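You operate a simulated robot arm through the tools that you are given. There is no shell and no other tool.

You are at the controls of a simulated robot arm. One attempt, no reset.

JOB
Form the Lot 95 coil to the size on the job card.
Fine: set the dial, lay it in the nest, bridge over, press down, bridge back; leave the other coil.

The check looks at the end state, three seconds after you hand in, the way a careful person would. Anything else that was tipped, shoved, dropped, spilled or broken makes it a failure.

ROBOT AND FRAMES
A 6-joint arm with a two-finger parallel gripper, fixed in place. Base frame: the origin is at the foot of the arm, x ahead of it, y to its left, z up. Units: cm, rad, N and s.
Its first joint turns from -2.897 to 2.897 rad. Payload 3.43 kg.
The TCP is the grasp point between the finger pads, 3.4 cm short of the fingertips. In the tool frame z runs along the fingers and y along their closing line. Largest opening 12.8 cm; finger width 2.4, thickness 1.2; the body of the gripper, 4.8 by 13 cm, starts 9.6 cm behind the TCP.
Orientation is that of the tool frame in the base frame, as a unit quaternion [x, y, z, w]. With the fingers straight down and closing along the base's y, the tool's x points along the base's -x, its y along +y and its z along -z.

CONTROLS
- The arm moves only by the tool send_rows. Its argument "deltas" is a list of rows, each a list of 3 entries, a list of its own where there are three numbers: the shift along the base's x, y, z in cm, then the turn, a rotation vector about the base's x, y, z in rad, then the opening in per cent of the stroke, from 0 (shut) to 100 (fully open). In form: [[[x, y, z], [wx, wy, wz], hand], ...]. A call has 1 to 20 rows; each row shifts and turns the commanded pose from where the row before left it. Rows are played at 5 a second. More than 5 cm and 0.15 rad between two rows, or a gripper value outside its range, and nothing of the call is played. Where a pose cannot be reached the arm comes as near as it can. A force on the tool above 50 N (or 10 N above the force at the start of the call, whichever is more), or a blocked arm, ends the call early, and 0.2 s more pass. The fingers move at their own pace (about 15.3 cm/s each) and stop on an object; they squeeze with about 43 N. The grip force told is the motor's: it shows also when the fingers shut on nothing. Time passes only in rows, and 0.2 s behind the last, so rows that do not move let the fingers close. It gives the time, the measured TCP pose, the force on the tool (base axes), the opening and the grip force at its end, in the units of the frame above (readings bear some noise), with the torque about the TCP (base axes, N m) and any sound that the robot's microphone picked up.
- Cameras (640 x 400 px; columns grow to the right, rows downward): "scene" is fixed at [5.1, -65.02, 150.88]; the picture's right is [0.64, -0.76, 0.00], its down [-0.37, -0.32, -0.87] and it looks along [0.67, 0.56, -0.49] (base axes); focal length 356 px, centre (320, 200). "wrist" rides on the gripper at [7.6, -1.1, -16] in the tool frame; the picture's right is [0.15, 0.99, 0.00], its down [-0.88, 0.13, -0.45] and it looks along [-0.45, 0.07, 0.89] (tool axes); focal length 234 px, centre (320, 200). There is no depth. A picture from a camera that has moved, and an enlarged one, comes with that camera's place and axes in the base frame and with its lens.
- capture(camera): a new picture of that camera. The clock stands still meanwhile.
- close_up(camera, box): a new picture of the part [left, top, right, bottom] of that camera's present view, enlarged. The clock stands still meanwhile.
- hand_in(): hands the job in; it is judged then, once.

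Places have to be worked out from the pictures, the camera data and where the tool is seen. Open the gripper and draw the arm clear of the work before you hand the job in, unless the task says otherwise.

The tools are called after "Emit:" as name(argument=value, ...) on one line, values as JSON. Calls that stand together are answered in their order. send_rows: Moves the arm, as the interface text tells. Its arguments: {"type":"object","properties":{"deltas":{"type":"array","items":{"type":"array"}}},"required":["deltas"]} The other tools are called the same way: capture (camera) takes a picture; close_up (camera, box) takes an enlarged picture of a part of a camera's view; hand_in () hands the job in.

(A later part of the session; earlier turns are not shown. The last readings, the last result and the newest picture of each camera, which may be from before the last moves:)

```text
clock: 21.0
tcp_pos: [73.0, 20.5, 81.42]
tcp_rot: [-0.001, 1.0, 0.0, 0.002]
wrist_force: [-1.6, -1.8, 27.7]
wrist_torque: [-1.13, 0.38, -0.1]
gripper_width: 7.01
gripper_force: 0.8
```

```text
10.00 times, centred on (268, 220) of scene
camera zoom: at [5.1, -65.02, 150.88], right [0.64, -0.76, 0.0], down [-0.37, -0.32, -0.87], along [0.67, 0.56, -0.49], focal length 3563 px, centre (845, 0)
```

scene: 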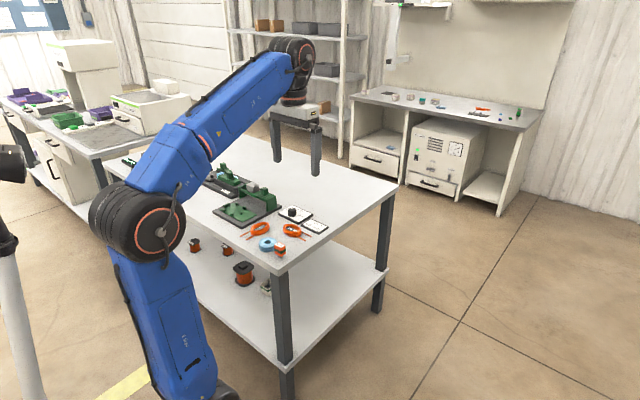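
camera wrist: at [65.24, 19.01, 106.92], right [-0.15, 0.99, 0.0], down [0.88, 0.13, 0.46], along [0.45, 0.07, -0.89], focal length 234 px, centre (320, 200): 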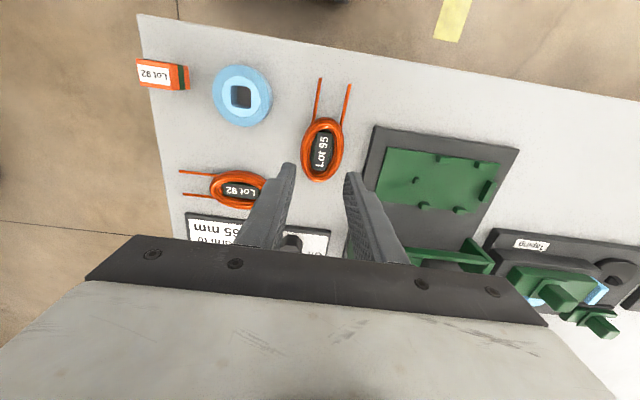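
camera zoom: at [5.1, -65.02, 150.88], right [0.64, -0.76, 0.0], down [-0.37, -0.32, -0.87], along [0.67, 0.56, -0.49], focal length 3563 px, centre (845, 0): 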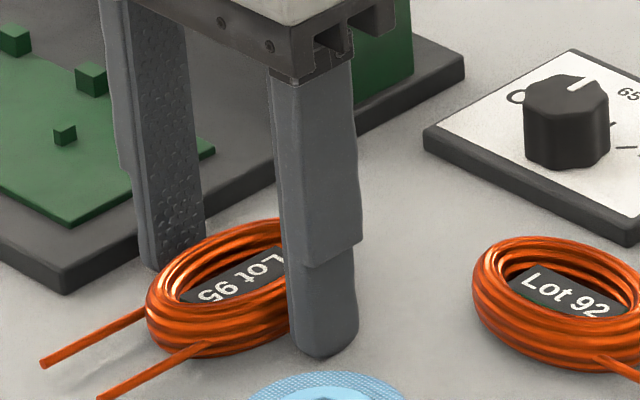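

The fingertips touched the bench (27.7 N), fixing the bench top at z≈78.0. I'll back off slightly, then close on the coil with the tips right down at the bench.

Emit:
send_rows(deltas=[[[0, 0, 0.12], [0, 0, 0], 54], [[0, 0, 0], [0, 0, 0], 54]])

Emit:
send_rows(deltas=[[[0, 0, 0], [0, 0, 0], 45], [[0, 0, 0], [0, 0, 0], 38], [[0, 0, 0], [0, 0, 0], 25], [[0, 0, 0], [0, 0, 0], 25], [[0, 0, 0], [0, 0, 0], 25], [[0, 0, 0], [0, 0, 0], 25]])

Emit:
capture(camera="wrist")

Emit:
close_up(camera="wrist", box=[260, 70, 390, 230])

```text
clock: 21.6
tcp_pos: [72.93, 20.42, 81.33]
tcp_rot: [0.0, 1.0, 0.0, 0.001]
wrist_force: [2.4, -2.3, 14.3]
wrist_torque: [0.11, 0.08, 0.16]
gripper_width: 7.01
gripper_force: 0.6
```

```text
clock: 23.0
tcp_pos: [72.87, 20.45, 81.4]
tcp_rot: [-0.001, 1.0, 0.001, 0.0]
wrist_force: [-2.8, 2.8, 6.1]
wrist_torque: [0.25, 0.19, 0.05]
gripper_width: 4.89
gripper_force: 43.4
```

```text
taken
camera wrist: at [65.45, 19.37, 97.34], right [-0.15, 0.99, 0.0], down [0.88, 0.13, 0.46], along [0.45, 0.07, -0.89], focal length 234 px, centre (320, 200)
```

wrist: 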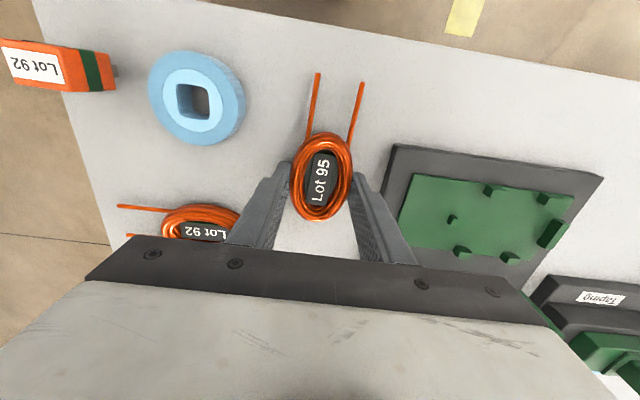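

```text
2.50 times, centred on (325, 150) of wrist
camera zoom: at [65.45, 19.37, 97.34], right [-0.15, 0.99, 0.0], down [0.88, 0.13, 0.46], along [0.45, 0.07, -0.89], focal length 585 px, centre (308, 325)
```

zoom: 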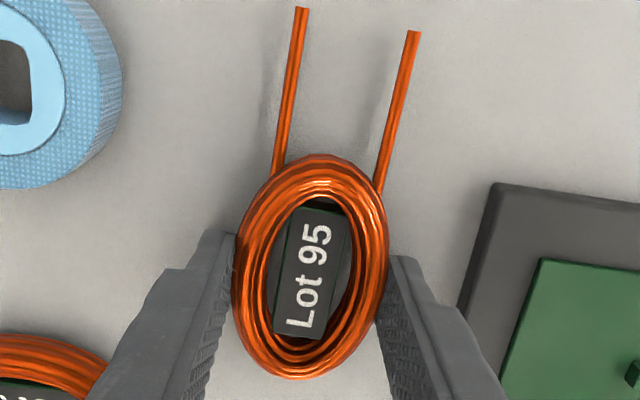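

Gripped again at 4.89 cm right at the bench. I'll lift slowly in tiny steps and watch width and force.

Emit:
send_rows(deltas=[[[0, 0, 0.1], [0, 0, 0], 20], [[0, 0, 0.2], [0, 0, 0], 20], [[0, 0, 0.3], [0, 0, 0], 20], [[0, 0, 0.3], [0, 0, 0], 20]])

Emit:
close_up(camera="scene", box=[235, 195, 295, 245])

```text
clock: 24.0
tcp_pos: [73.09, 20.36, 82.32]
tcp_rot: [0.001, 1.0, 0.0, 0.001]
wrist_force: [-1.2, 0.6, -0.6]
wrist_torque: [-0.03, 0.0, -0.02]
gripper_width: 4.94
gripper_force: 42.4
```

```text
8.00 times, centred on (265, 220) of scene
camera zoom: at [5.1, -65.02, 150.88], right [0.64, -0.76, 0.0], down [-0.37, -0.32, -0.87], along [0.67, 0.56, -0.49], focal length 2850 px, centre (760, 40)
```

zoom: 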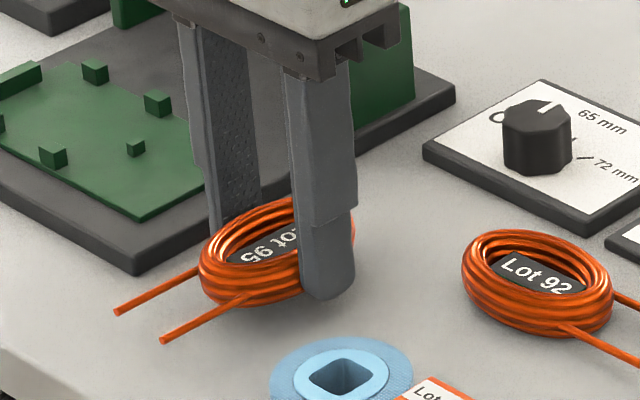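

The coil is off the bench now and level. I'll keep lifting slowly.

Emit:
send_rows(deltas=[[[0, 0, 0.6], [0, 0, 0], 20], [[0, 0, 0.8], [0, 0, 0], 20], [[0, 0, 0.8], [0, 0, 0], 20], [[0, 0, 0.8], [0, 0, 0], 20], [[0, 0, 0.8], [0, 0, 0], 20], [[0, 0, 0.8], [0, 0, 0], 20], [[0, 0, 0], [0, 0, 0], 20]])

Emit:
close_up(camera="scene", box=[220, 170, 300, 240])

Emit:
close_up(camera="wrist", box=[260, 70, 390, 230])

```text
clock: 25.6
tcp_pos: [73.09, 20.31, 86.87]
tcp_rot: [-0.001, 1.0, 0.0, 0.001]
wrist_force: [0.1, -0.3, -0.8]
wrist_torque: [-0.05, 0.0, 0.02]
gripper_width: 4.95
gripper_force: 43.1
```

```text
5.71 times, centred on (260, 205) of scene
camera zoom: at [5.1, -65.02, 150.88], right [0.64, -0.76, 0.0], down [-0.37, -0.32, -0.87], along [0.67, 0.56, -0.49], focal length 2036 px, centre (663, 171)
```

zoom: 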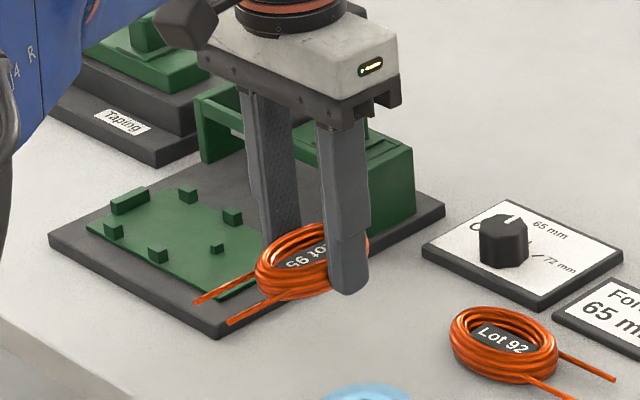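

```text
2.50 times, centred on (325, 150) of wrist
camera zoom: at [65.51, 19.26, 102.87], right [-0.15, 0.99, 0.0], down [0.88, 0.13, 0.46], along [0.45, 0.07, -0.89], focal length 585 px, centre (308, 325)
```

zoom: 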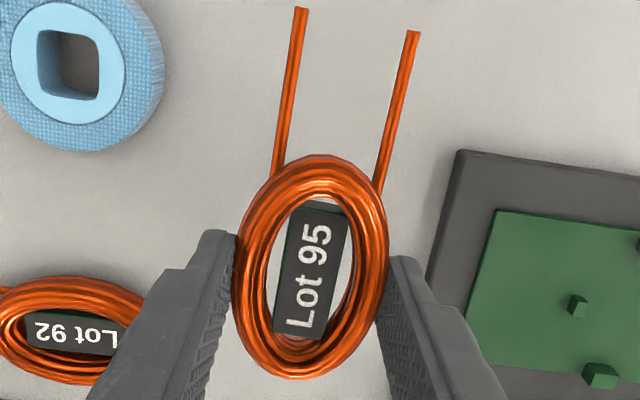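

The coil is held level, centred on the TCP, with leads toward −x (about 1.3° off). I'll carry it over the nest at this height while rotating +1.58 rad about z.

Emit:
send_rows(deltas=[[[0.1, 1.4, 0], [0, 0, 0.13], 20], [[0.1, 1.4, 0], [0, 0, 0.13], 20], [[0.1, 1.4, 0], [0, 0, 0.13], 20], [[0.1, 1.4, 0], [0, 0, 0.13], 20], [[0.1, 1.4, 0], [0, 0, 0.13], 20], [[0.1, 1.4, 0], [0, 0, 0.13], 20], [[0.1, 1.4, 0], [0, 0, 0.13], 20], [[0.1, 1.4, 0], [0, 0, 0.13], 20], [[0.1, 1.4, 0], [0, 0, 0.13], 20], [[0.1, 1.4, 0], [0, 0, 0.13], 20], [[0.1, 1.4, 0], [0, 0, 0.14], 20], [[0.17, 1.4, 0], [0, 0, 0.14], 20], [[0, 0, 0], [0, 0, 0], 20], [[0, 0, 0], [0, 0, 0], 20]])

Emit:
capture(camera="wrist")

Emit:
close_up(camera="scene", box=[190, 150, 290, 240])

```text
clock: 28.6
tcp_pos: [74.26, 37.2, 86.97]
tcp_rot: [0.711, -0.703, -0.001, -0.001]
wrist_force: [-0.2, 0.1, -0.7]
wrist_torque: [-0.02, -0.03, 0.01]
gripper_width: 4.94
gripper_force: 42.6
```

```text
taken
camera wrist: at [75.51, 29.64, 102.91], right [-0.99, -0.16, 0.0], down [-0.14, 0.88, 0.46], along [-0.07, 0.45, -0.89], focal length 234 px, centre (320, 200)
```

wrist: 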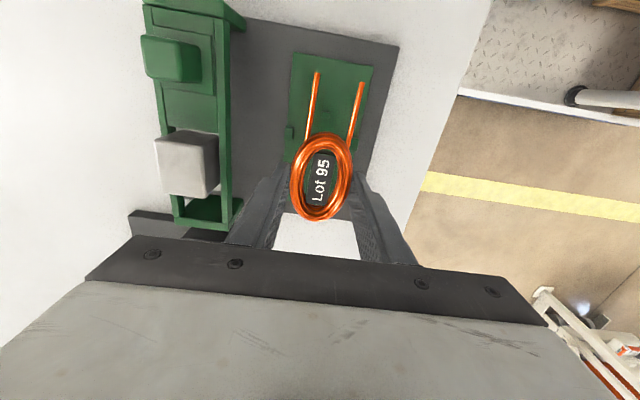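

```text
4.44 times, centred on (240, 195) of scene
camera zoom: at [5.1, -65.02, 150.88], right [0.64, -0.76, 0.0], down [-0.37, -0.32, -0.87], along [0.67, 0.56, -0.49], focal length 1584 px, centre (676, 222)
```

zoom: 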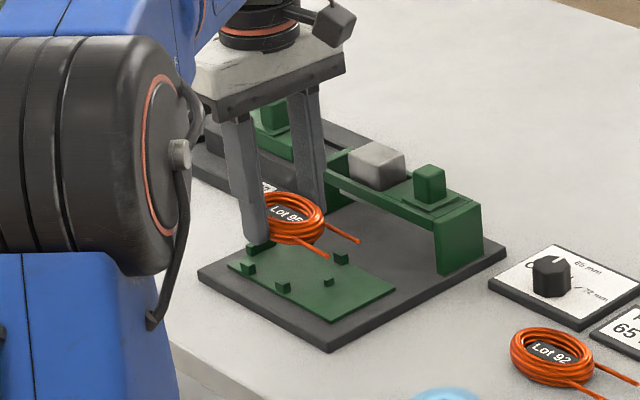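

The coil is now above the nest with leads toward −y. I'll zoom in to check its alignment to the blocks and pin below.

Emit:
close_up(camera="wrist", box=[240, 40, 420, 230])

Emit:
close_up(camera="scene", box=[220, 180, 290, 235])

```text
2.11 times, centred on (330, 135) of wrist
camera zoom: at [75.51, 29.64, 102.91], right [-0.99, -0.16, 0.0], down [-0.14, 0.88, 0.46], along [-0.07, 0.45, -0.89], focal length 493 px, centre (299, 337)
```

zoom: 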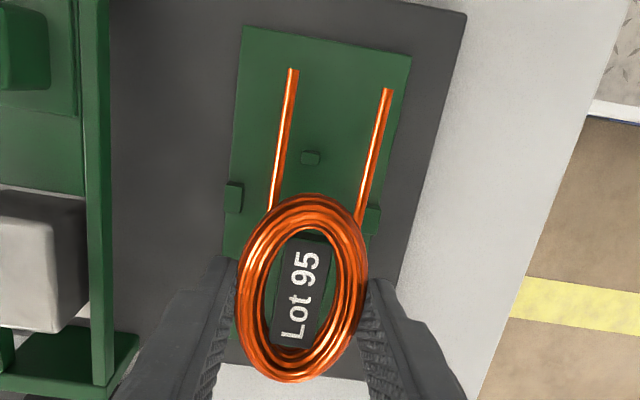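

```text
7.27 times, centred on (255, 208) of scene
camera zoom: at [5.1, -65.02, 150.88], right [0.64, -0.76, 0.0], down [-0.37, -0.32, -0.87], along [0.67, 0.56, -0.49], focal length 2591 px, centre (793, 146)
```

zoom: 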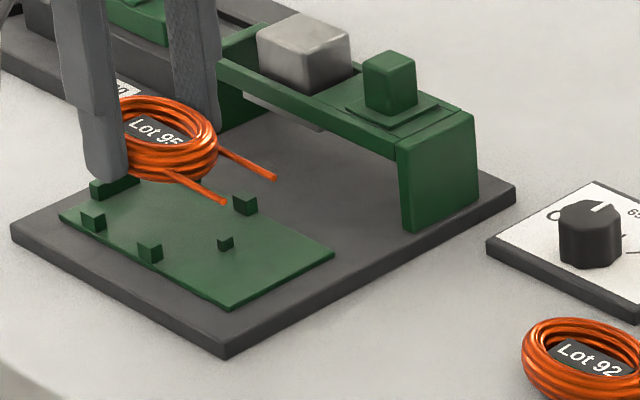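

Alignment is good: the pin lies between the leads and the side blocks straddle the coil. I'll apply a small correction (+0.1 x, −0.15 y) and lower to just above the nest.

Emit:
send_rows(deltas=[[[0.1, -0.15, 0], [0, 0, 0], 20], [[0, 0, -0.8], [0, 0, 0], 20], [[0, 0, -0.8], [0, 0, 0], 20], [[0, 0, -0.8], [0, 0, 0], 20], [[0, 0, -0.6], [0, 0, 0], 20], [[0, 0, 0], [0, 0, 0], 20]])

Emit:
close_up(camera="wrist", box=[240, 40, 420, 230])

Emit:
close_up(camera="scene", box=[210, 180, 280, 235])

```text
clock: 30.0
tcp_pos: [74.27, 37.11, 83.95]
tcp_rot: [0.711, -0.704, 0.0, -0.001]
wrist_force: [0.8, 0.4, -1.6]
wrist_torque: [0.02, 0.0, -0.01]
gripper_width: 4.91
gripper_force: 43.5
```

```text
2.11 times, centred on (330, 135) of wrist
camera zoom: at [75.61, 29.51, 99.94], right [-0.99, -0.16, 0.0], down [-0.14, 0.88, 0.46], along [-0.07, 0.45, -0.89], focal length 493 px, centre (299, 337)
```

zoom: 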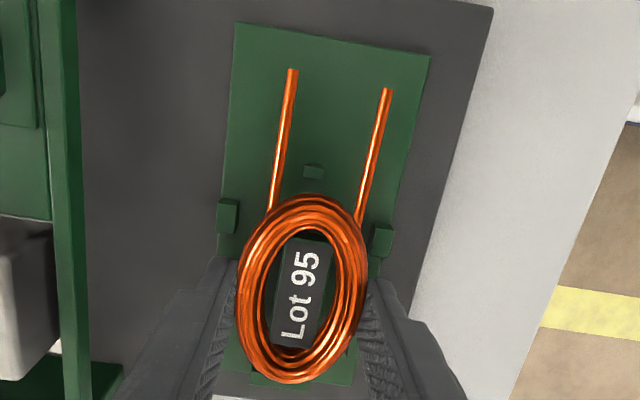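

```text
7.27 times, centred on (245, 208) of scene
camera zoom: at [5.1, -65.02, 150.88], right [0.64, -0.76, 0.0], down [-0.37, -0.32, -0.87], along [0.67, 0.56, -0.49], focal length 2591 px, centre (866, 146)
```

zoom: 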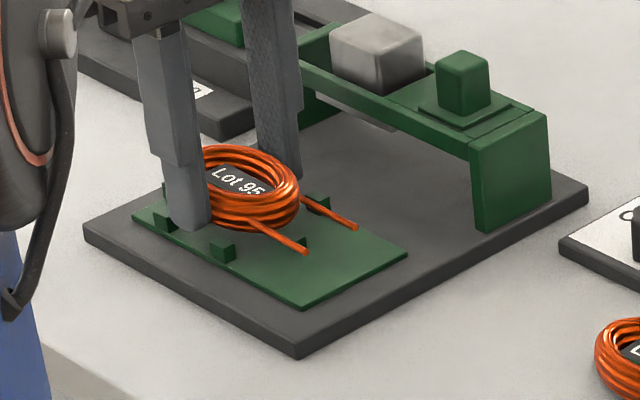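

The fingers drop neatly between the side blocks and the pin is between the leads. I'll make a slight centring tweak and keep lowering.

Emit:
send_rows(deltas=[[[0.08, -0.07, 0], [0, 0, 0], 20], [[0, 0, -0.4], [0, 0, 0], 20], [[0, 0, -0.4], [0, 0, 0], 20], [[0, 0, 0], [0, 0, 0], 20]])

Emit:
close_up(camera="wrist", box=[240, 40, 420, 230])

Emit:
close_up(camera="scene", box=[215, 185, 265, 225])

```text
clock: 31.0
tcp_pos: [74.44, 37.05, 83.11]
tcp_rot: [0.711, -0.704, 0.0, 0.0]
wrist_force: [0.0, 1.7, -1.5]
wrist_torque: [0.03, 0.0, -0.02]
gripper_width: 4.92
gripper_force: 43.2
```

```text
2.11 times, centred on (330, 135) of wrist
camera zoom: at [75.72, 29.44, 99.05], right [-0.99, -0.16, 0.0], down [-0.14, 0.88, 0.46], along [-0.07, 0.45, -0.89], focal length 493 px, centre (299, 337)
```

zoom: 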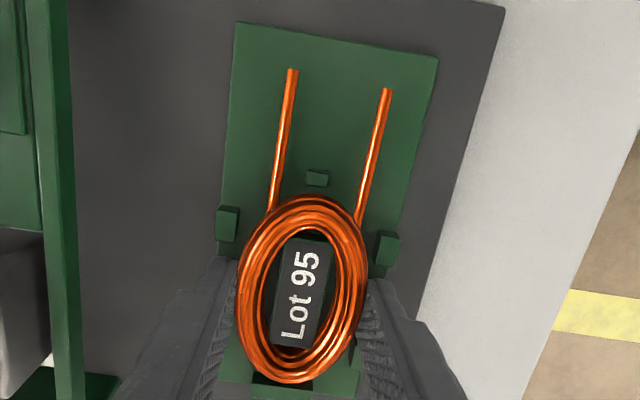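

```text
10.00 times, centred on (240, 205) of scene
camera zoom: at [5.1, -65.02, 150.88], right [0.64, -0.76, 0.0], down [-0.37, -0.32, -0.87], along [0.67, 0.56, -0.49], focal length 3563 px, centre (1120, 150)
```

zoom: 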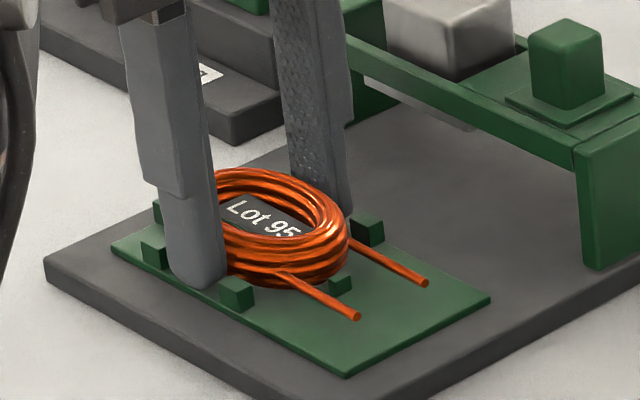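

All clear: leads straddle the pin and the coil sits inside the blocks. I'll ease down in 0.1 cm steps until it touches the nest plate.

Emit:
send_rows(deltas=[[[0, 0, -0.1], [0, 0, 0], 20], [[0, 0, -0.1], [0, 0, 0], 20], [[0, 0, -0.1], [0, 0, 0], 20], [[0, 0, 0], [0, 0, 0], 20]])

Emit:
close_up(camera="scene", box=[215, 185, 265, 225])

```text
clock: 32.0
tcp_pos: [74.46, 37.01, 82.94]
tcp_rot: [0.711, -0.703, 0.0, -0.001]
wrist_force: [5.8, 7.7, 21.7]
wrist_torque: [-0.23, 0.39, 0.1]
gripper_width: 4.94
gripper_force: 42.8
```

```text
10.00 times, centred on (240, 205) of scene
camera zoom: at [5.1, -65.02, 150.88], right [0.64, -0.76, 0.0], down [-0.37, -0.32, -0.87], along [0.67, 0.56, -0.49], focal length 3563 px, centre (1120, 150)
```

zoom: 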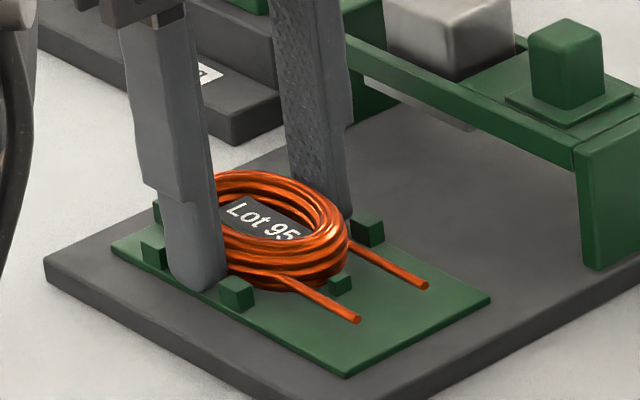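

Contact force of 21.7 N shows the tips/coil resting on the nest plate (z≈79.5). I'll relieve the pressure slightly and open the fingers.

Emit:
send_rows(deltas=[[[0, 0, 0.08], [0, 0, 0], 20], [[0, 0, 0], [0, 0, 0], 42], [[0, 0, 0], [0, 0, 0], 46], [[0, 0, 0], [0, 0, 0], 50], [[0, 0, 0], [0, 0, 0], 50]])

Emit:
close_up(camera="wrist", box=[240, 40, 420, 230])

Emit:
close_up(camera="scene", box=[215, 185, 265, 225])

```text
clock: 33.2
tcp_pos: [74.27, 36.9, 82.87]
tcp_rot: [0.711, -0.703, 0.0, 0.0]
wrist_force: [-5.5, -7.5, 16.0]
wrist_torque: [-0.28, -0.21, -0.22]
gripper_width: 6.16
gripper_force: 0.0
```

```text
2.11 times, centred on (330, 135) of wrist
camera zoom: at [75.58, 29.4, 98.94], right [-0.99, -0.16, 0.0], down [-0.14, 0.88, 0.46], along [-0.07, 0.45, -0.89], focal length 493 px, centre (299, 337)
```

zoom: 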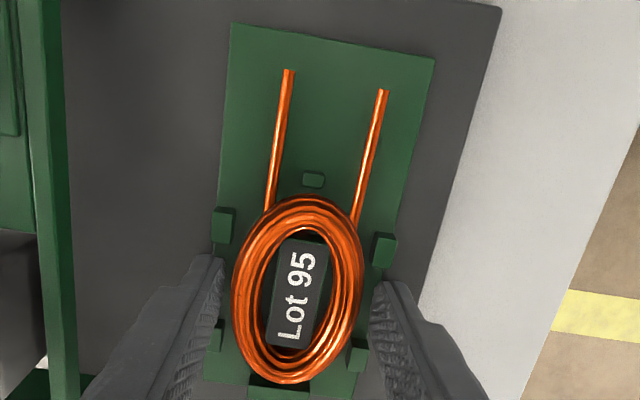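

```text
10.00 times, centred on (240, 205) of scene
camera zoom: at [5.1, -65.02, 150.88], right [0.64, -0.76, 0.0], down [-0.37, -0.32, -0.87], along [0.67, 0.56, -0.49], focal length 3563 px, centre (1120, 150)
```

zoom: 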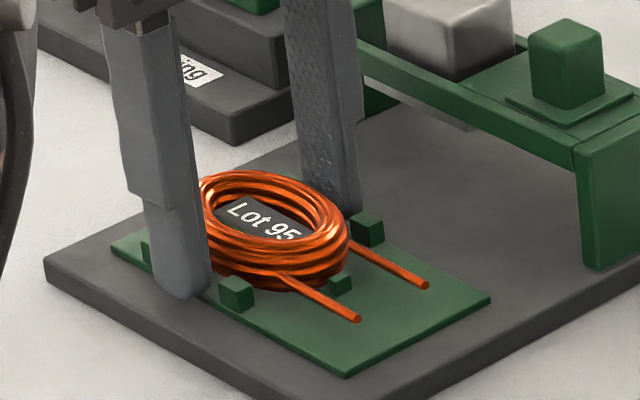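

The coil now lies in the nest between all four blocks, the stop and the pin. I'll raise the gripper straight up.

Emit:
send_rows(deltas=[[[0, 0, 0.3], [0, 0, 0], 50], [[0, 0, 0.7], [0, 0, 0], 50], [[0, 0, 1.5], [0, 0, 0], 50], [[0, 0, 2.5], [0, 0, 0], 50], [[0, 0, 4], [0, 0, 0], 50], [[0, 0, 4], [0, 0, 0], 50], [[0, 0, 0], [0, 0, 0], 50]])

Emit:
capture(camera="wrist")

Emit:
close_up(camera="scene", box=[205, 160, 285, 230])

Emit:
close_up(camera="wrist", box=[240, 60, 400, 200])

```text
clock: 34.8
tcp_pos: [74.59, 37.12, 95.87]
tcp_rot: [0.71, -0.704, 0.0, -0.001]
wrist_force: [-0.3, 0.2, 1.1]
wrist_torque: [-0.02, -0.05, -0.01]
gripper_width: 6.4
gripper_force: 0.1
```

```text
taken
camera wrist: at [75.86, 29.47, 111.89], right [-0.99, -0.16, 0.0], down [-0.14, 0.88, 0.46], along [-0.07, 0.45, -0.89], focal length 234 px, centre (320, 200)
```

wrist: 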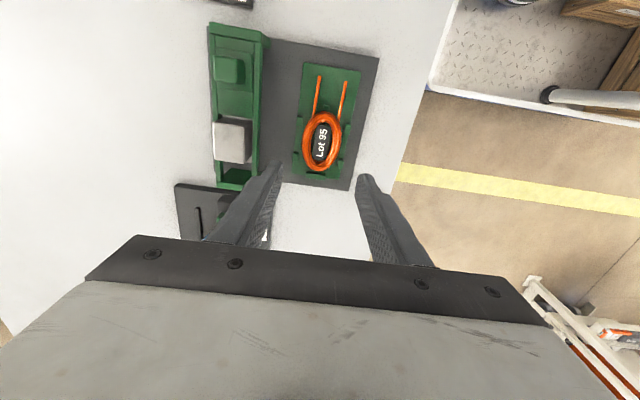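

```text
5.71 times, centred on (245, 195) of scene
camera zoom: at [5.1, -65.02, 150.88], right [0.64, -0.76, 0.0], down [-0.37, -0.32, -0.87], along [0.67, 0.56, -0.49], focal length 2036 px, centre (749, 229)
```

zoom: 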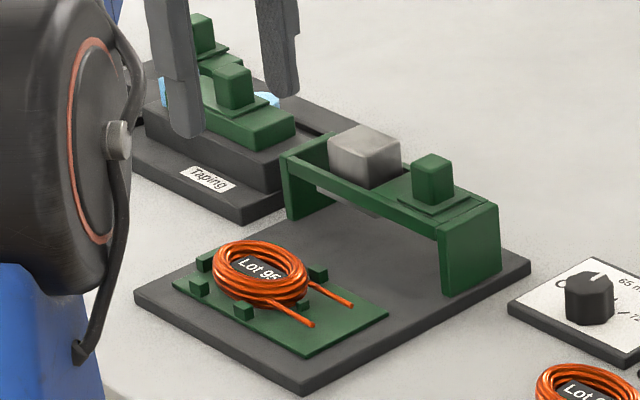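

```text
2.86 times, centred on (320, 130) of wrist
camera zoom: at [75.86, 29.47, 111.89], right [-0.99, -0.16, 0.0], down [-0.14, 0.88, 0.46], along [-0.07, 0.45, -0.89], focal length 669 px, centre (320, 400)
```

zoom: 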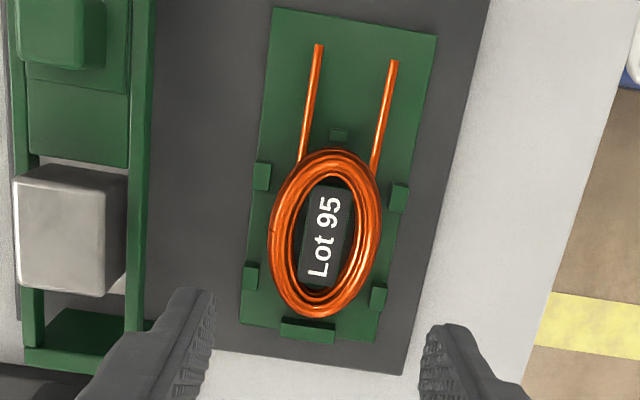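

The coil is seated nicely: blocks on both sides, stop at the end, pin between the leads. Next is the bridge: handle block near (85.0, 30.0), top around z≈86.5. I'll move above it to refine.

Emit:
send_rows(deltas=[[[3.4, -2.3, 0], [0, 0, 0], 45], [[3.4, -2.3, 0], [0, 0, 0], 45], [[3.4, -2.4, 0], [0, 0, 0], 45], [[0.2, -0.1, 0], [0, 0, 0], 45], [[0, 0, 0], [0, 0, 0], 45]])

Emit:
capture(camera="wrist")

Emit:
close_up(camera="wrist", box=[240, 80, 420, 240])

Emit:
close_up(camera="scene", box=[205, 140, 305, 230])

```text
clock: 36.0
tcp_pos: [84.86, 29.94, 95.88]
tcp_rot: [0.711, -0.703, -0.001, -0.001]
wrist_force: [-0.3, 0.1, -0.1]
wrist_torque: [-0.02, 0.02, 0.02]
gripper_width: 5.77
gripper_force: 0.0
```

```text
taken
camera wrist: at [86.16, 22.36, 111.87], right [-0.99, -0.16, 0.0], down [-0.14, 0.88, 0.46], along [-0.07, 0.45, -0.89], focal length 234 px, centre (320, 200)
```

wrist: 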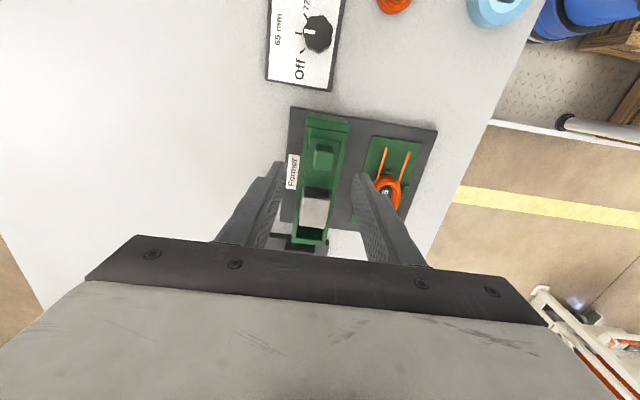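

```text
2.50 times, centred on (330, 160) of wrist
camera zoom: at [86.16, 22.36, 111.87], right [-0.99, -0.16, 0.0], down [-0.14, 0.88, 0.46], along [-0.07, 0.45, -0.89], focal length 585 px, centre (295, 300)
```

zoom: 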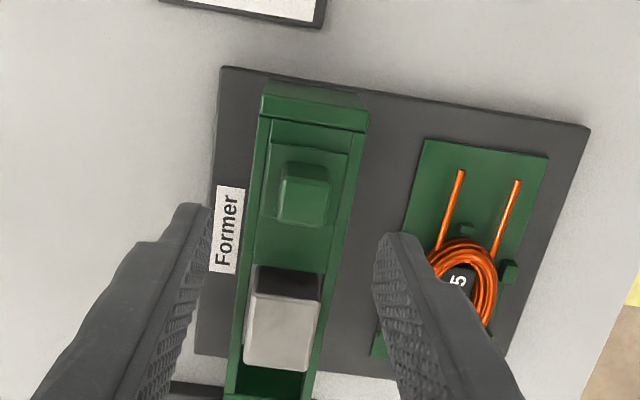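

```text
4.44 times, centred on (255, 185) of scene
camera zoom: at [5.1, -65.02, 150.88], right [0.64, -0.76, 0.0], down [-0.37, -0.32, -0.87], along [0.67, 0.56, -0.49], focal length 1584 px, centre (609, 267)
```

zoom: 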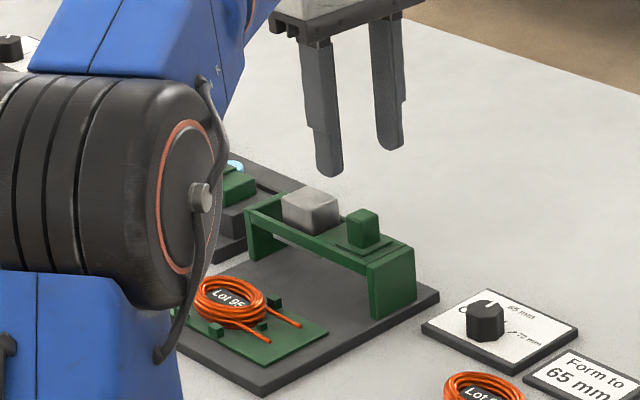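

The handle is a ~2×2 cm block at about (84.6, 30.0), top z≈87.2; the grey ram is at (84.6, 37.1), top z≈86.3, so it needs about −10.1 cm of travel to be over the coil. I'll lower to the handle.

Emit:
send_rows(deltas=[[[-0.38, 0.04, 0], [0, 0, 0], 45], [[0, 0, -2.5], [0, 0, 0], 45], [[0, 0, -2.5], [0, 0, 0], 45], [[0, 0, -1.5], [0, 0, 0], 45], [[0, 0, -0.5], [0, 0, 0], 45], [[0, 0, 0], [0, 0, 0], 45]])

Emit:
close_up(camera="wrist", box=[240, 80, 420, 240])

Emit:
close_up(camera="scene", box=[240, 150, 310, 220])

```text
clock: 37.4
tcp_pos: [84.42, 29.88, 88.96]
tcp_rot: [0.711, -0.703, -0.001, -0.001]
wrist_force: [0.4, -0.4, -0.4]
wrist_torque: [-0.01, 0.0, -0.01]
gripper_width: 5.76
gripper_force: 0.1
```

```text
2.50 times, centred on (330, 160) of wrist
camera zoom: at [85.77, 22.4, 104.87], right [-0.99, -0.16, 0.0], down [-0.14, 0.88, 0.46], along [-0.07, 0.45, -0.89], focal length 585 px, centre (295, 300)
```

zoom: 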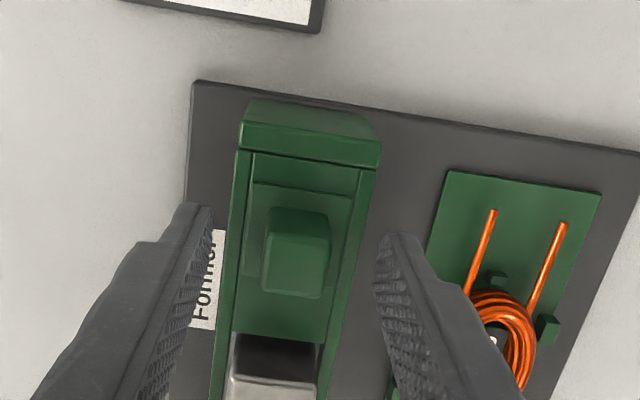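

```text
5.71 times, centred on (275, 185) of scene
camera zoom: at [5.1, -65.02, 150.88], right [0.64, -0.76, 0.0], down [-0.37, -0.32, -0.87], along [0.67, 0.56, -0.49], focal length 2036 px, centre (577, 286)
```

zoom: 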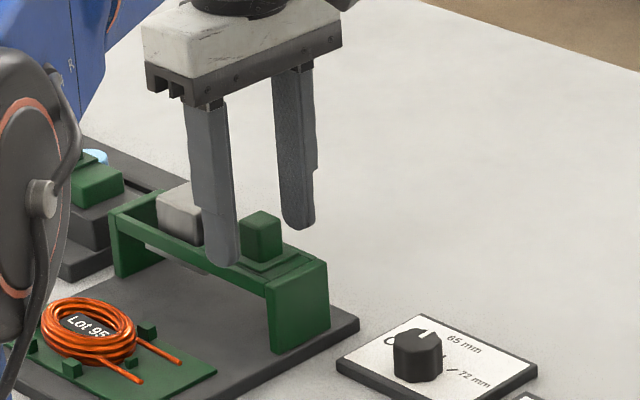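

The handle block is centred between the fingers, with tips above the rails. I'll close on it.

Emit:
send_rows(deltas=[[[0, 0, -0.2], [0, 0, 0], 30], [[0, 0, 0], [0, 0, 0], 20], [[0, 0, 0], [0, 0, 0], 8], [[0, 0, 0], [0, 0, 0], 8], [[0, 0, 0], [0, 0, 0], 8]])

Emit:
close_up(camera="wrist", box=[240, 80, 420, 240])

```text
clock: 38.6
tcp_pos: [84.51, 30.06, 88.78]
tcp_rot: [0.711, -0.703, -0.001, -0.001]
wrist_force: [-1.2, 0.8, -1.0]
wrist_torque: [0.29, 0.03, -1.11]
gripper_width: 2.18
gripper_force: 44.9
```

```text
2.50 times, centred on (330, 160) of wrist
camera zoom: at [85.76, 22.41, 104.64], right [-0.99, -0.16, 0.0], down [-0.14, 0.88, 0.46], along [-0.07, 0.45, -0.89], focal length 585 px, centre (295, 300)
```

zoom: 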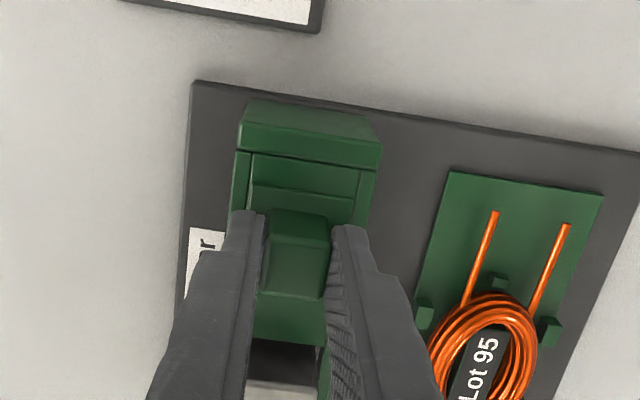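

Handle gripped at 2.18 cm; a small z-torque reflects my ~0.6° yaw overshoot, which I'll remove. Then I'll test-slide the bridge 1 cm toward −x.

Emit:
send_rows(deltas=[[[0, 0, 0], [0, 0, -0.011], 8], [[-0.3, 0, 0], [0, 0, 0], 8], [[-0.4, 0, 0], [0, 0, 0], 8], [[-0.4, 0, 0], [0, 0, 0], 8]])

Emit:
close_up(camera="wrist", box=[240, 80, 420, 240])

Emit:
close_up(camera="scene", box=[210, 150, 310, 230])

```text
clock: 39.6
tcp_pos: [83.26, 30.08, 88.81]
tcp_rot: [-0.707, 0.707, 0.0, 0.0]
wrist_force: [1.6, -0.2, 0.2]
wrist_torque: [0.31, -0.1, 0.16]
gripper_width: 2.19
gripper_force: 44.8
```

```text
2.50 times, centred on (330, 160) of wrist
camera zoom: at [84.5, 22.4, 104.64], right [-0.99, -0.15, 0.0], down [-0.13, 0.88, 0.46], along [-0.07, 0.45, -0.89], focal length 585 px, centre (295, 300)
```

zoom: 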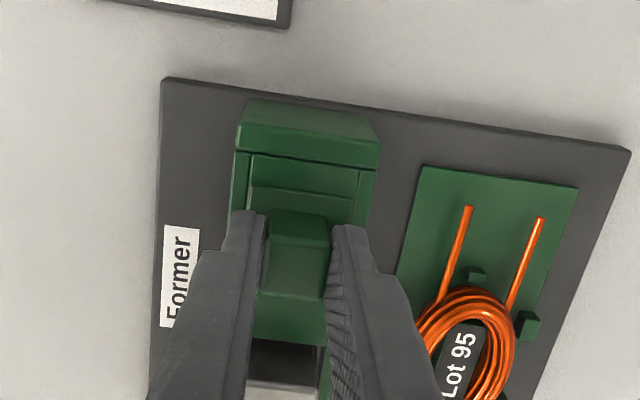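

```text
5.00 times, centred on (260, 190) of scene
camera zoom: at [5.1, -65.02, 150.88], right [0.64, -0.76, 0.0], down [-0.37, -0.32, -0.87], along [0.67, 0.56, -0.49], focal length 1782 px, centre (620, 250)
```

zoom: 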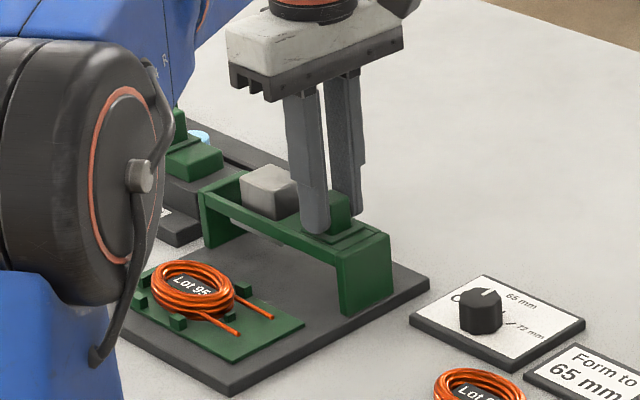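

The bridge slides freely with little force. I'll continue toward the coil in stages, checking that the ram clears the coil.

Emit:
send_rows(deltas=[[[-0.6, 0, 0], [0, 0, 0], 8], [[-0.8, 0, 0], [0, 0, 0], 8], [[-0.8, 0, 0], [0, 0, 0], 8], [[-0.8, 0, 0], [0, 0, 0], 8], [[-0.8, 0, 0], [0, 0, 0], 8], [[-0.4, 0, 0], [0, 0, 0], 8], [[0, 0, 0], [0, 0, 0], 8]])

Emit:
close_up(camera="wrist", box=[240, 80, 420, 240])

Emit:
close_up(camera="scene", box=[210, 160, 290, 230])

```text
clock: 41.2
tcp_pos: [79.19, 29.97, 88.63]
tcp_rot: [-0.707, 0.707, 0.0, 0.001]
wrist_force: [1.0, 10.0, 1.1]
wrist_torque: [-0.62, -0.04, 0.25]
gripper_width: 2.2
gripper_force: 45.3
```

```text
2.50 times, centred on (330, 160) of wrist
camera zoom: at [80.33, 22.39, 104.63], right [-0.99, -0.15, 0.0], down [-0.13, 0.88, 0.46], along [-0.07, 0.45, -0.89], focal length 585 px, centre (295, 300)
```

zoom: 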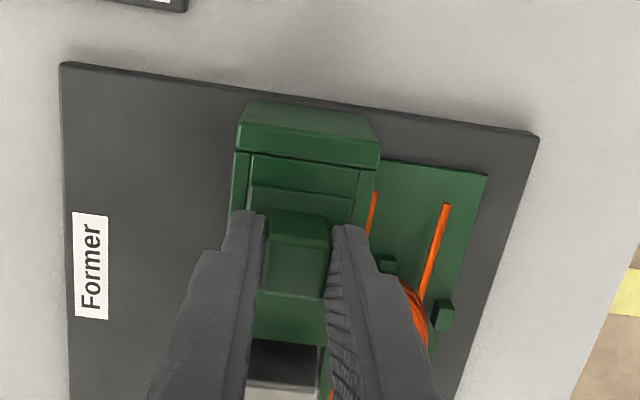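

```text
5.71 times, centred on (250, 195) of scene
camera zoom: at [5.1, -65.02, 150.88], right [0.64, -0.76, 0.0], down [-0.37, -0.32, -0.87], along [0.67, 0.56, -0.49], focal length 2036 px, centre (720, 229)
```

zoom: 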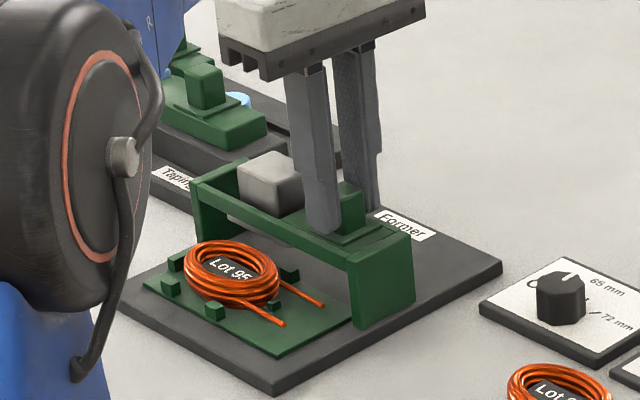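

The bridge has moved about 5.4 cm with low force and the coil is undisturbed. I'll continue another 2 cm, watching force as the ram passes over the coil's edge.

Emit:
send_rows(deltas=[[[-0.5, 0, 0], [0, 0, 0], 8], [[-0.5, 0, 0], [0, 0, 0], 8], [[-0.5, 0, 0], [0, 0, 0], 8], [[-0.5, 0, 0], [0, 0, 0], 8]])

Emit:
close_up(camera="scene", box=[215, 175, 275, 225])

Emit:
capture(camera="wrist")

```text
clock: 42.2
tcp_pos: [77.06, 30.09, 88.68]
tcp_rot: [-0.707, 0.707, 0.0, 0.0]
wrist_force: [0.8, 2.7, -11.3]
wrist_torque: [0.74, 0.05, 0.1]
gripper_width: 2.15
gripper_force: 45.1
```

```text
8.00 times, centred on (245, 200) of scene
camera zoom: at [5.1, -65.02, 150.88], right [0.64, -0.76, 0.0], down [-0.37, -0.32, -0.87], along [0.67, 0.56, -0.49], focal length 2850 px, centre (920, 200)
```

zoom: 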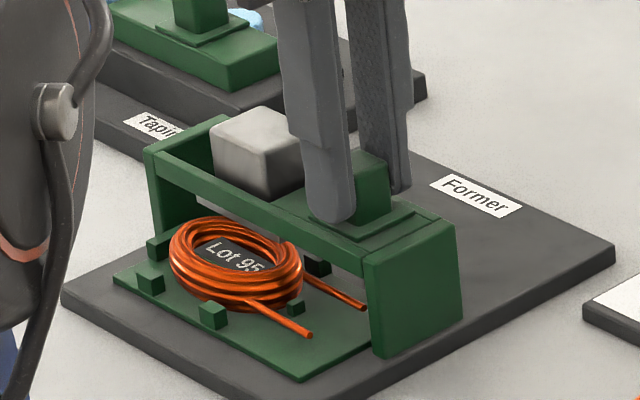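

```text
taken
camera wrist: at [78.31, 22.41, 104.64], right [-0.99, -0.15, 0.0], down [-0.13, 0.88, 0.46], along [-0.07, 0.45, -0.89], focal length 234 px, centre (320, 200)
```

wrist: 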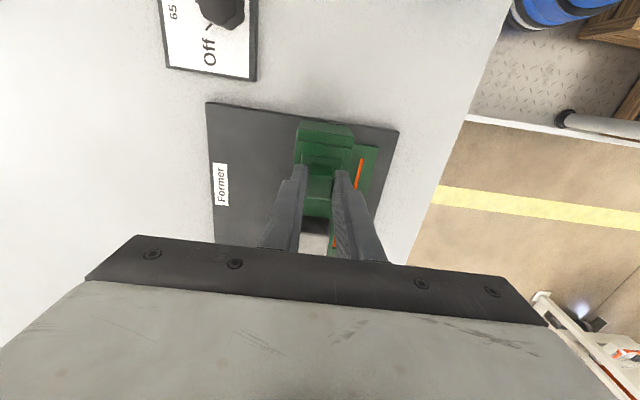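

The bridge passes above the coil with clearance. I'll continue another 2 cm in small steps.

Emit:
send_rows(deltas=[[[-0.5, 0, 0], [0, 0, 0], 8], [[-0.5, 0, 0], [0, 0, 0], 8], [[-0.5, 0, 0], [0, 0, 0], 8], [[-0.5, 0, 0], [0, 0, 0], 8]])

Emit:
close_up(camera="scene", box=[215, 175, 275, 225])

```text
clock: 43.2
tcp_pos: [75.24, 30.03, 88.59]
tcp_rot: [0.707, -0.707, 0.001, 0.0]
wrist_force: [1.1, 6.2, -6.1]
wrist_torque: [-1.15, 0.09, 0.29]
gripper_width: 2.18
gripper_force: 44.8
```

```text
8.00 times, centred on (245, 200) of scene
camera zoom: at [5.1, -65.02, 150.88], right [0.64, -0.76, 0.0], down [-0.37, -0.32, -0.87], along [0.67, 0.56, -0.49], focal length 2850 px, centre (920, 200)
```

zoom: 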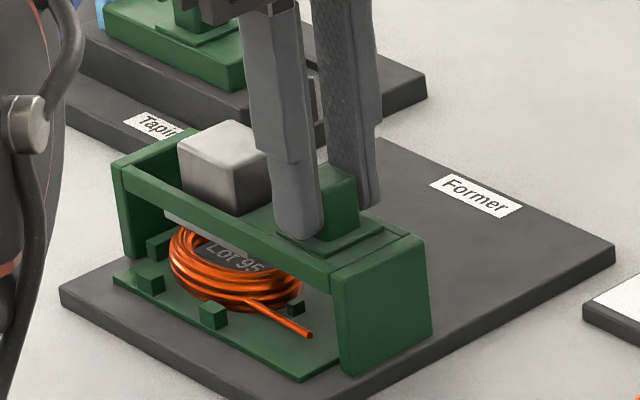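

Still smooth, with the ram's foot now over the coil. I'll take the last ~0.7 cm in 0.2 cm steps, watching for a stop.

Emit:
send_rows(deltas=[[[-0.2, 0, 0], [0, 0, 0], 8], [[-0.2, 0, 0], [0, 0, 0], 8], [[-0.2, 0, 0], [0, 0, 0], 8], [[-0.1, 0, 0], [0, 0, 0], 8], [[0, 0, 0], [0, 0, 0], 8]])

Emit:
close_up(camera="scene", box=[215, 175, 275, 225])

Emit:
close_up(camera="wrist", box=[240, 80, 420, 260])

```text
clock: 44.4
tcp_pos: [74.46, 30.06, 88.67]
tcp_rot: [-0.707, 0.707, 0.001, 0.001]
wrist_force: [10.6, 8.1, -2.7]
wrist_torque: [-0.3, -0.26, 0.03]
gripper_width: 2.15
gripper_force: 45.4
```

```text
8.00 times, centred on (245, 200) of scene
camera zoom: at [5.1, -65.02, 150.88], right [0.64, -0.76, 0.0], down [-0.37, -0.32, -0.87], along [0.67, 0.56, -0.49], focal length 2850 px, centre (920, 200)
```

zoom: 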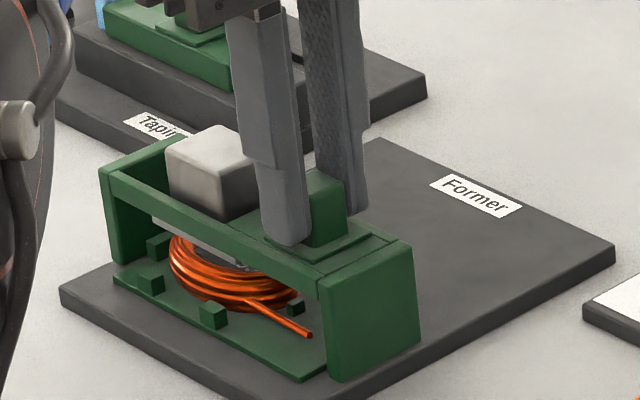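

```text
2.22 times, centred on (330, 170) of wrist
camera zoom: at [75.66, 22.39, 104.64], right [-0.99, -0.15, 0.0], down [-0.13, 0.88, 0.46], along [-0.07, 0.45, -0.89], focal length 520 px, centre (298, 267)
```

zoom: 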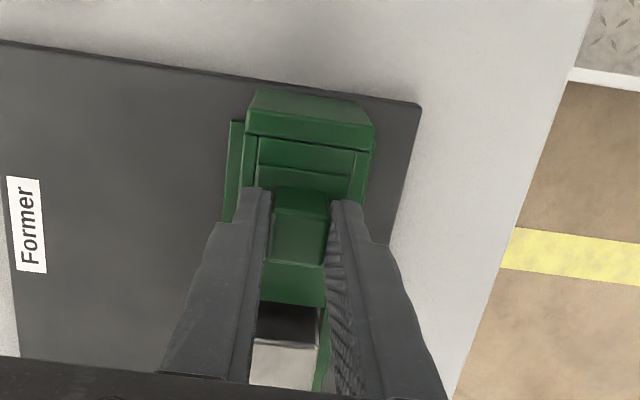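

A 10.6 N resistance in x appeared at TCP x≈74.5, which hints at the end stop. I'll nudge 0.2 cm more to confirm.

Emit:
send_rows(deltas=[[[-0.1, 0, 0], [0, 0, 0], 8], [[-0.1, 0, 0], [0, 0, 0], 8], [[0, 0, 0], [0, 0, 0], 8]])

Emit:
close_up(camera="wrist", box=[240, 80, 420, 260])

```text
clock: 45.2
tcp_pos: [74.51, 29.95, 88.68]
tcp_rot: [-0.706, 0.708, 0.0, 0.001]
wrist_force: [38.3, 11.5, 7.0]
wrist_torque: [-0.49, -0.69, 0.26]
gripper_width: 2.15
gripper_force: 45.2
```

```text
2.22 times, centred on (330, 170) of wrist
camera zoom: at [75.63, 22.38, 104.63], right [-0.99, -0.15, 0.0], down [-0.13, 0.88, 0.46], along [-0.06, 0.45, -0.89], focal length 520 px, centre (298, 267)
```

zoom: 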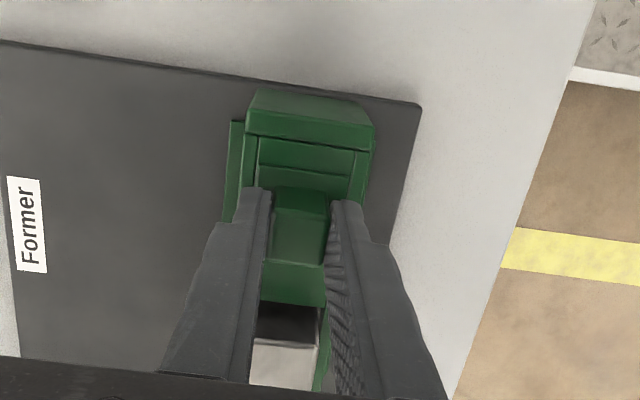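

The bridge is firmly at its end stop (38 N, no further motion), with the ram over the coil. I'll relax the push, release the handle, and rise.

Emit:
send_rows(deltas=[[[0.19, 0, 0], [0, 0, 0], 8], [[0, 0, 0], [0, 0, 0], 8], [[0, 0, 0], [0, 0, 0], 25], [[0, 0, 0], [0, 0, 0], 45], [[0, 0, 0], [0, 0, 0], 45], [[0, 0, 1], [0, 0, 0], 45], [[0, 0, 2], [0, 0, 0], 45], [[0, 0, 4], [0, 0, 0], 45], [[0, 0, 0], [0, 0, 0], 45]])

Emit:
capture(camera="wrist")

Emit:
close_up(camera="scene", box=[205, 165, 285, 230])

Emit:
close_up(camera="wrist", box=[240, 80, 420, 260])

```text
clock: 47.2
tcp_pos: [74.28, 29.71, 95.63]
tcp_rot: [-0.707, 0.707, 0.0, 0.001]
wrist_force: [0.6, 0.4, -0.7]
wrist_torque: [-0.01, -0.01, 0.02]
gripper_width: 5.78
gripper_force: 0.0
```

```text
taken
camera wrist: at [75.53, 22.09, 111.57], right [-0.99, -0.15, 0.0], down [-0.13, 0.88, 0.46], along [-0.07, 0.45, -0.89], focal length 234 px, centre (320, 200)
```

wrist: 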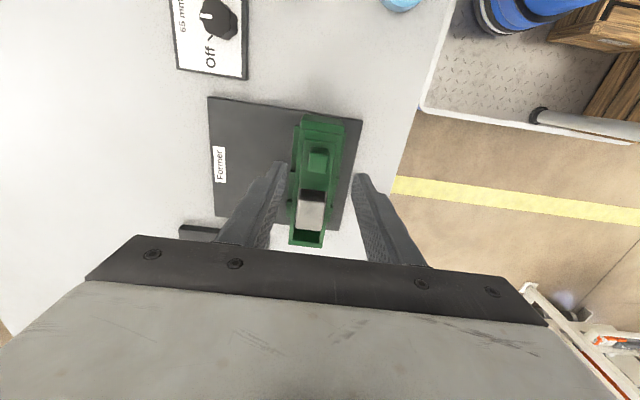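

```text
6.15 times, centred on (245, 198) of scene
camera zoom: at [5.1, -65.02, 150.88], right [0.64, -0.76, 0.0], down [-0.37, -0.32, -0.87], along [0.67, 0.56, -0.49], focal length 2193 px, centre (782, 215)
```

zoom: 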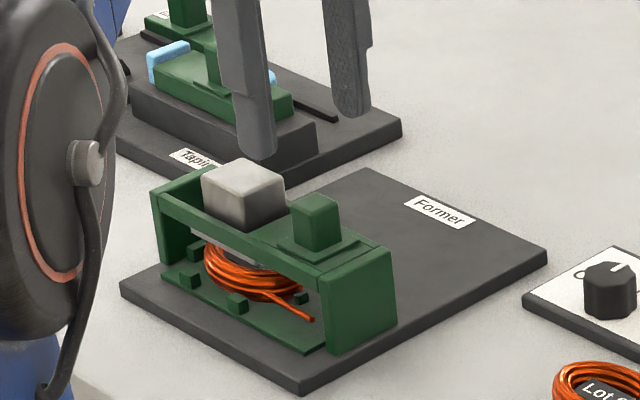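

```text
2.22 times, centred on (330, 170) of wrist
camera zoom: at [75.53, 22.09, 111.57], right [-0.99, -0.15, 0.0], down [-0.13, 0.88, 0.46], along [-0.07, 0.45, -0.89], focal length 520 px, centre (298, 267)
```

zoom: 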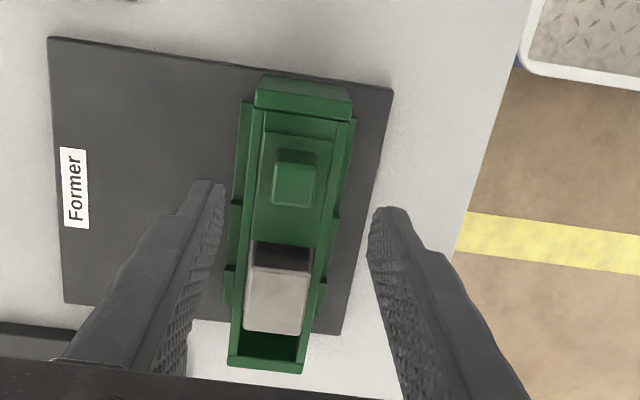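

The bridge is parked over the nest and the ram top is at about (74.5, 37.1, 86.3). I'll close the fingers and position them above the ram.

Emit:
send_rows(deltas=[[[0, 2.5, 0], [0, 0, 0], 0], [[0, 2.5, 0], [0, 0, 0], 0], [[0.07, 2.4, 0], [0, 0, 0], 0], [[0, 0, -2], [0, 0, 0], 0], [[0, 0, -2], [0, 0, 0], 0], [[0, 0, -0.8], [0, 0, 0], 0], [[0, 0, 0], [0, 0, 0], 0]])

Emit:
close_up(camera="wrist", box=[240, 80, 420, 260])

Emit:
close_up(camera="scene", box=[205, 165, 285, 230])

```text
clock: 48.8
tcp_pos: [74.48, 37.31, 90.82]
tcp_rot: [-0.707, 0.707, 0.0, 0.001]
wrist_force: [0.5, -0.2, -0.6]
wrist_torque: [0.0, 0.0, 0.0]
gripper_width: 0.02
gripper_force: 33.4
```

```text
2.22 times, centred on (330, 170) of wrist
camera zoom: at [75.68, 29.76, 106.83], right [-0.99, -0.15, 0.0], down [-0.13, 0.88, 0.46], along [-0.07, 0.45, -0.89], focal length 520 px, centre (298, 267)
```

zoom: 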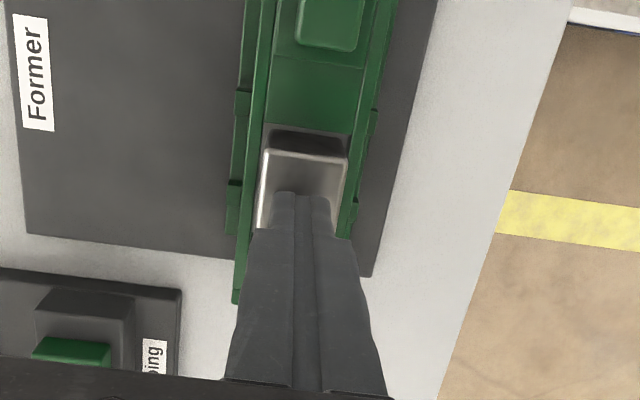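

```text
6.15 times, centred on (245, 198) of scene
camera zoom: at [5.1, -65.02, 150.88], right [0.64, -0.76, 0.0], down [-0.37, -0.32, -0.87], along [0.67, 0.56, -0.49], focal length 2193 px, centre (782, 215)
```

zoom: 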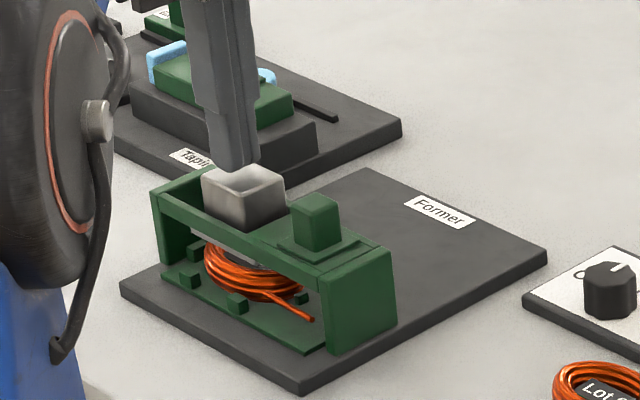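

The closed fingertips are above the ram, a touch to +y. I'll shift −0.2 in y and press down in small steps.

Emit:
send_rows(deltas=[[[0, -0.2, -0.3], [0, 0, 0], 0], [[0, 0, -0.3], [0, 0, 0], 0], [[0, 0, -0.3], [0, 0, 0], 0], [[0, 0, -0.2], [0, 0, 0], 0], [[0, 0, -0.2], [0, 0, 0], 0], [[0, 0, -0.2], [0, 0, 0], 0]])

Emit:
close_up(camera="scene", box=[215, 175, 275, 225])

```text
clock: 50.2
tcp_pos: [74.64, 37.02, 89.45]
tcp_rot: [-0.707, 0.707, 0.0, 0.0]
wrist_force: [-1.0, -0.8, 2.3]
wrist_torque: [-0.03, 0.05, 0.0]
gripper_width: 0.04
gripper_force: 33.0
```

```text
8.00 times, centred on (245, 200) of scene
camera zoom: at [5.1, -65.02, 150.88], right [0.64, -0.76, 0.0], down [-0.37, -0.32, -0.87], along [0.67, 0.56, -0.49], focal length 2850 px, centre (920, 200)
```

zoom: 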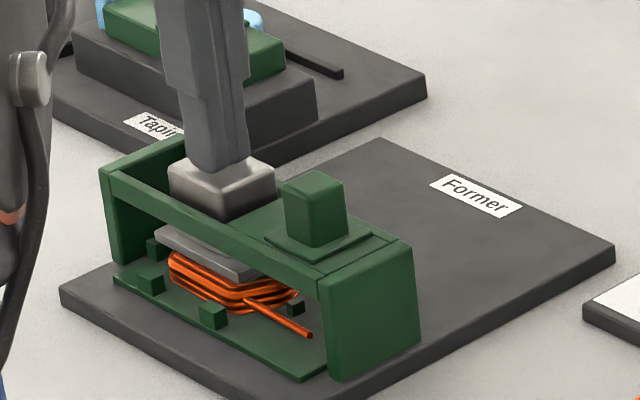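

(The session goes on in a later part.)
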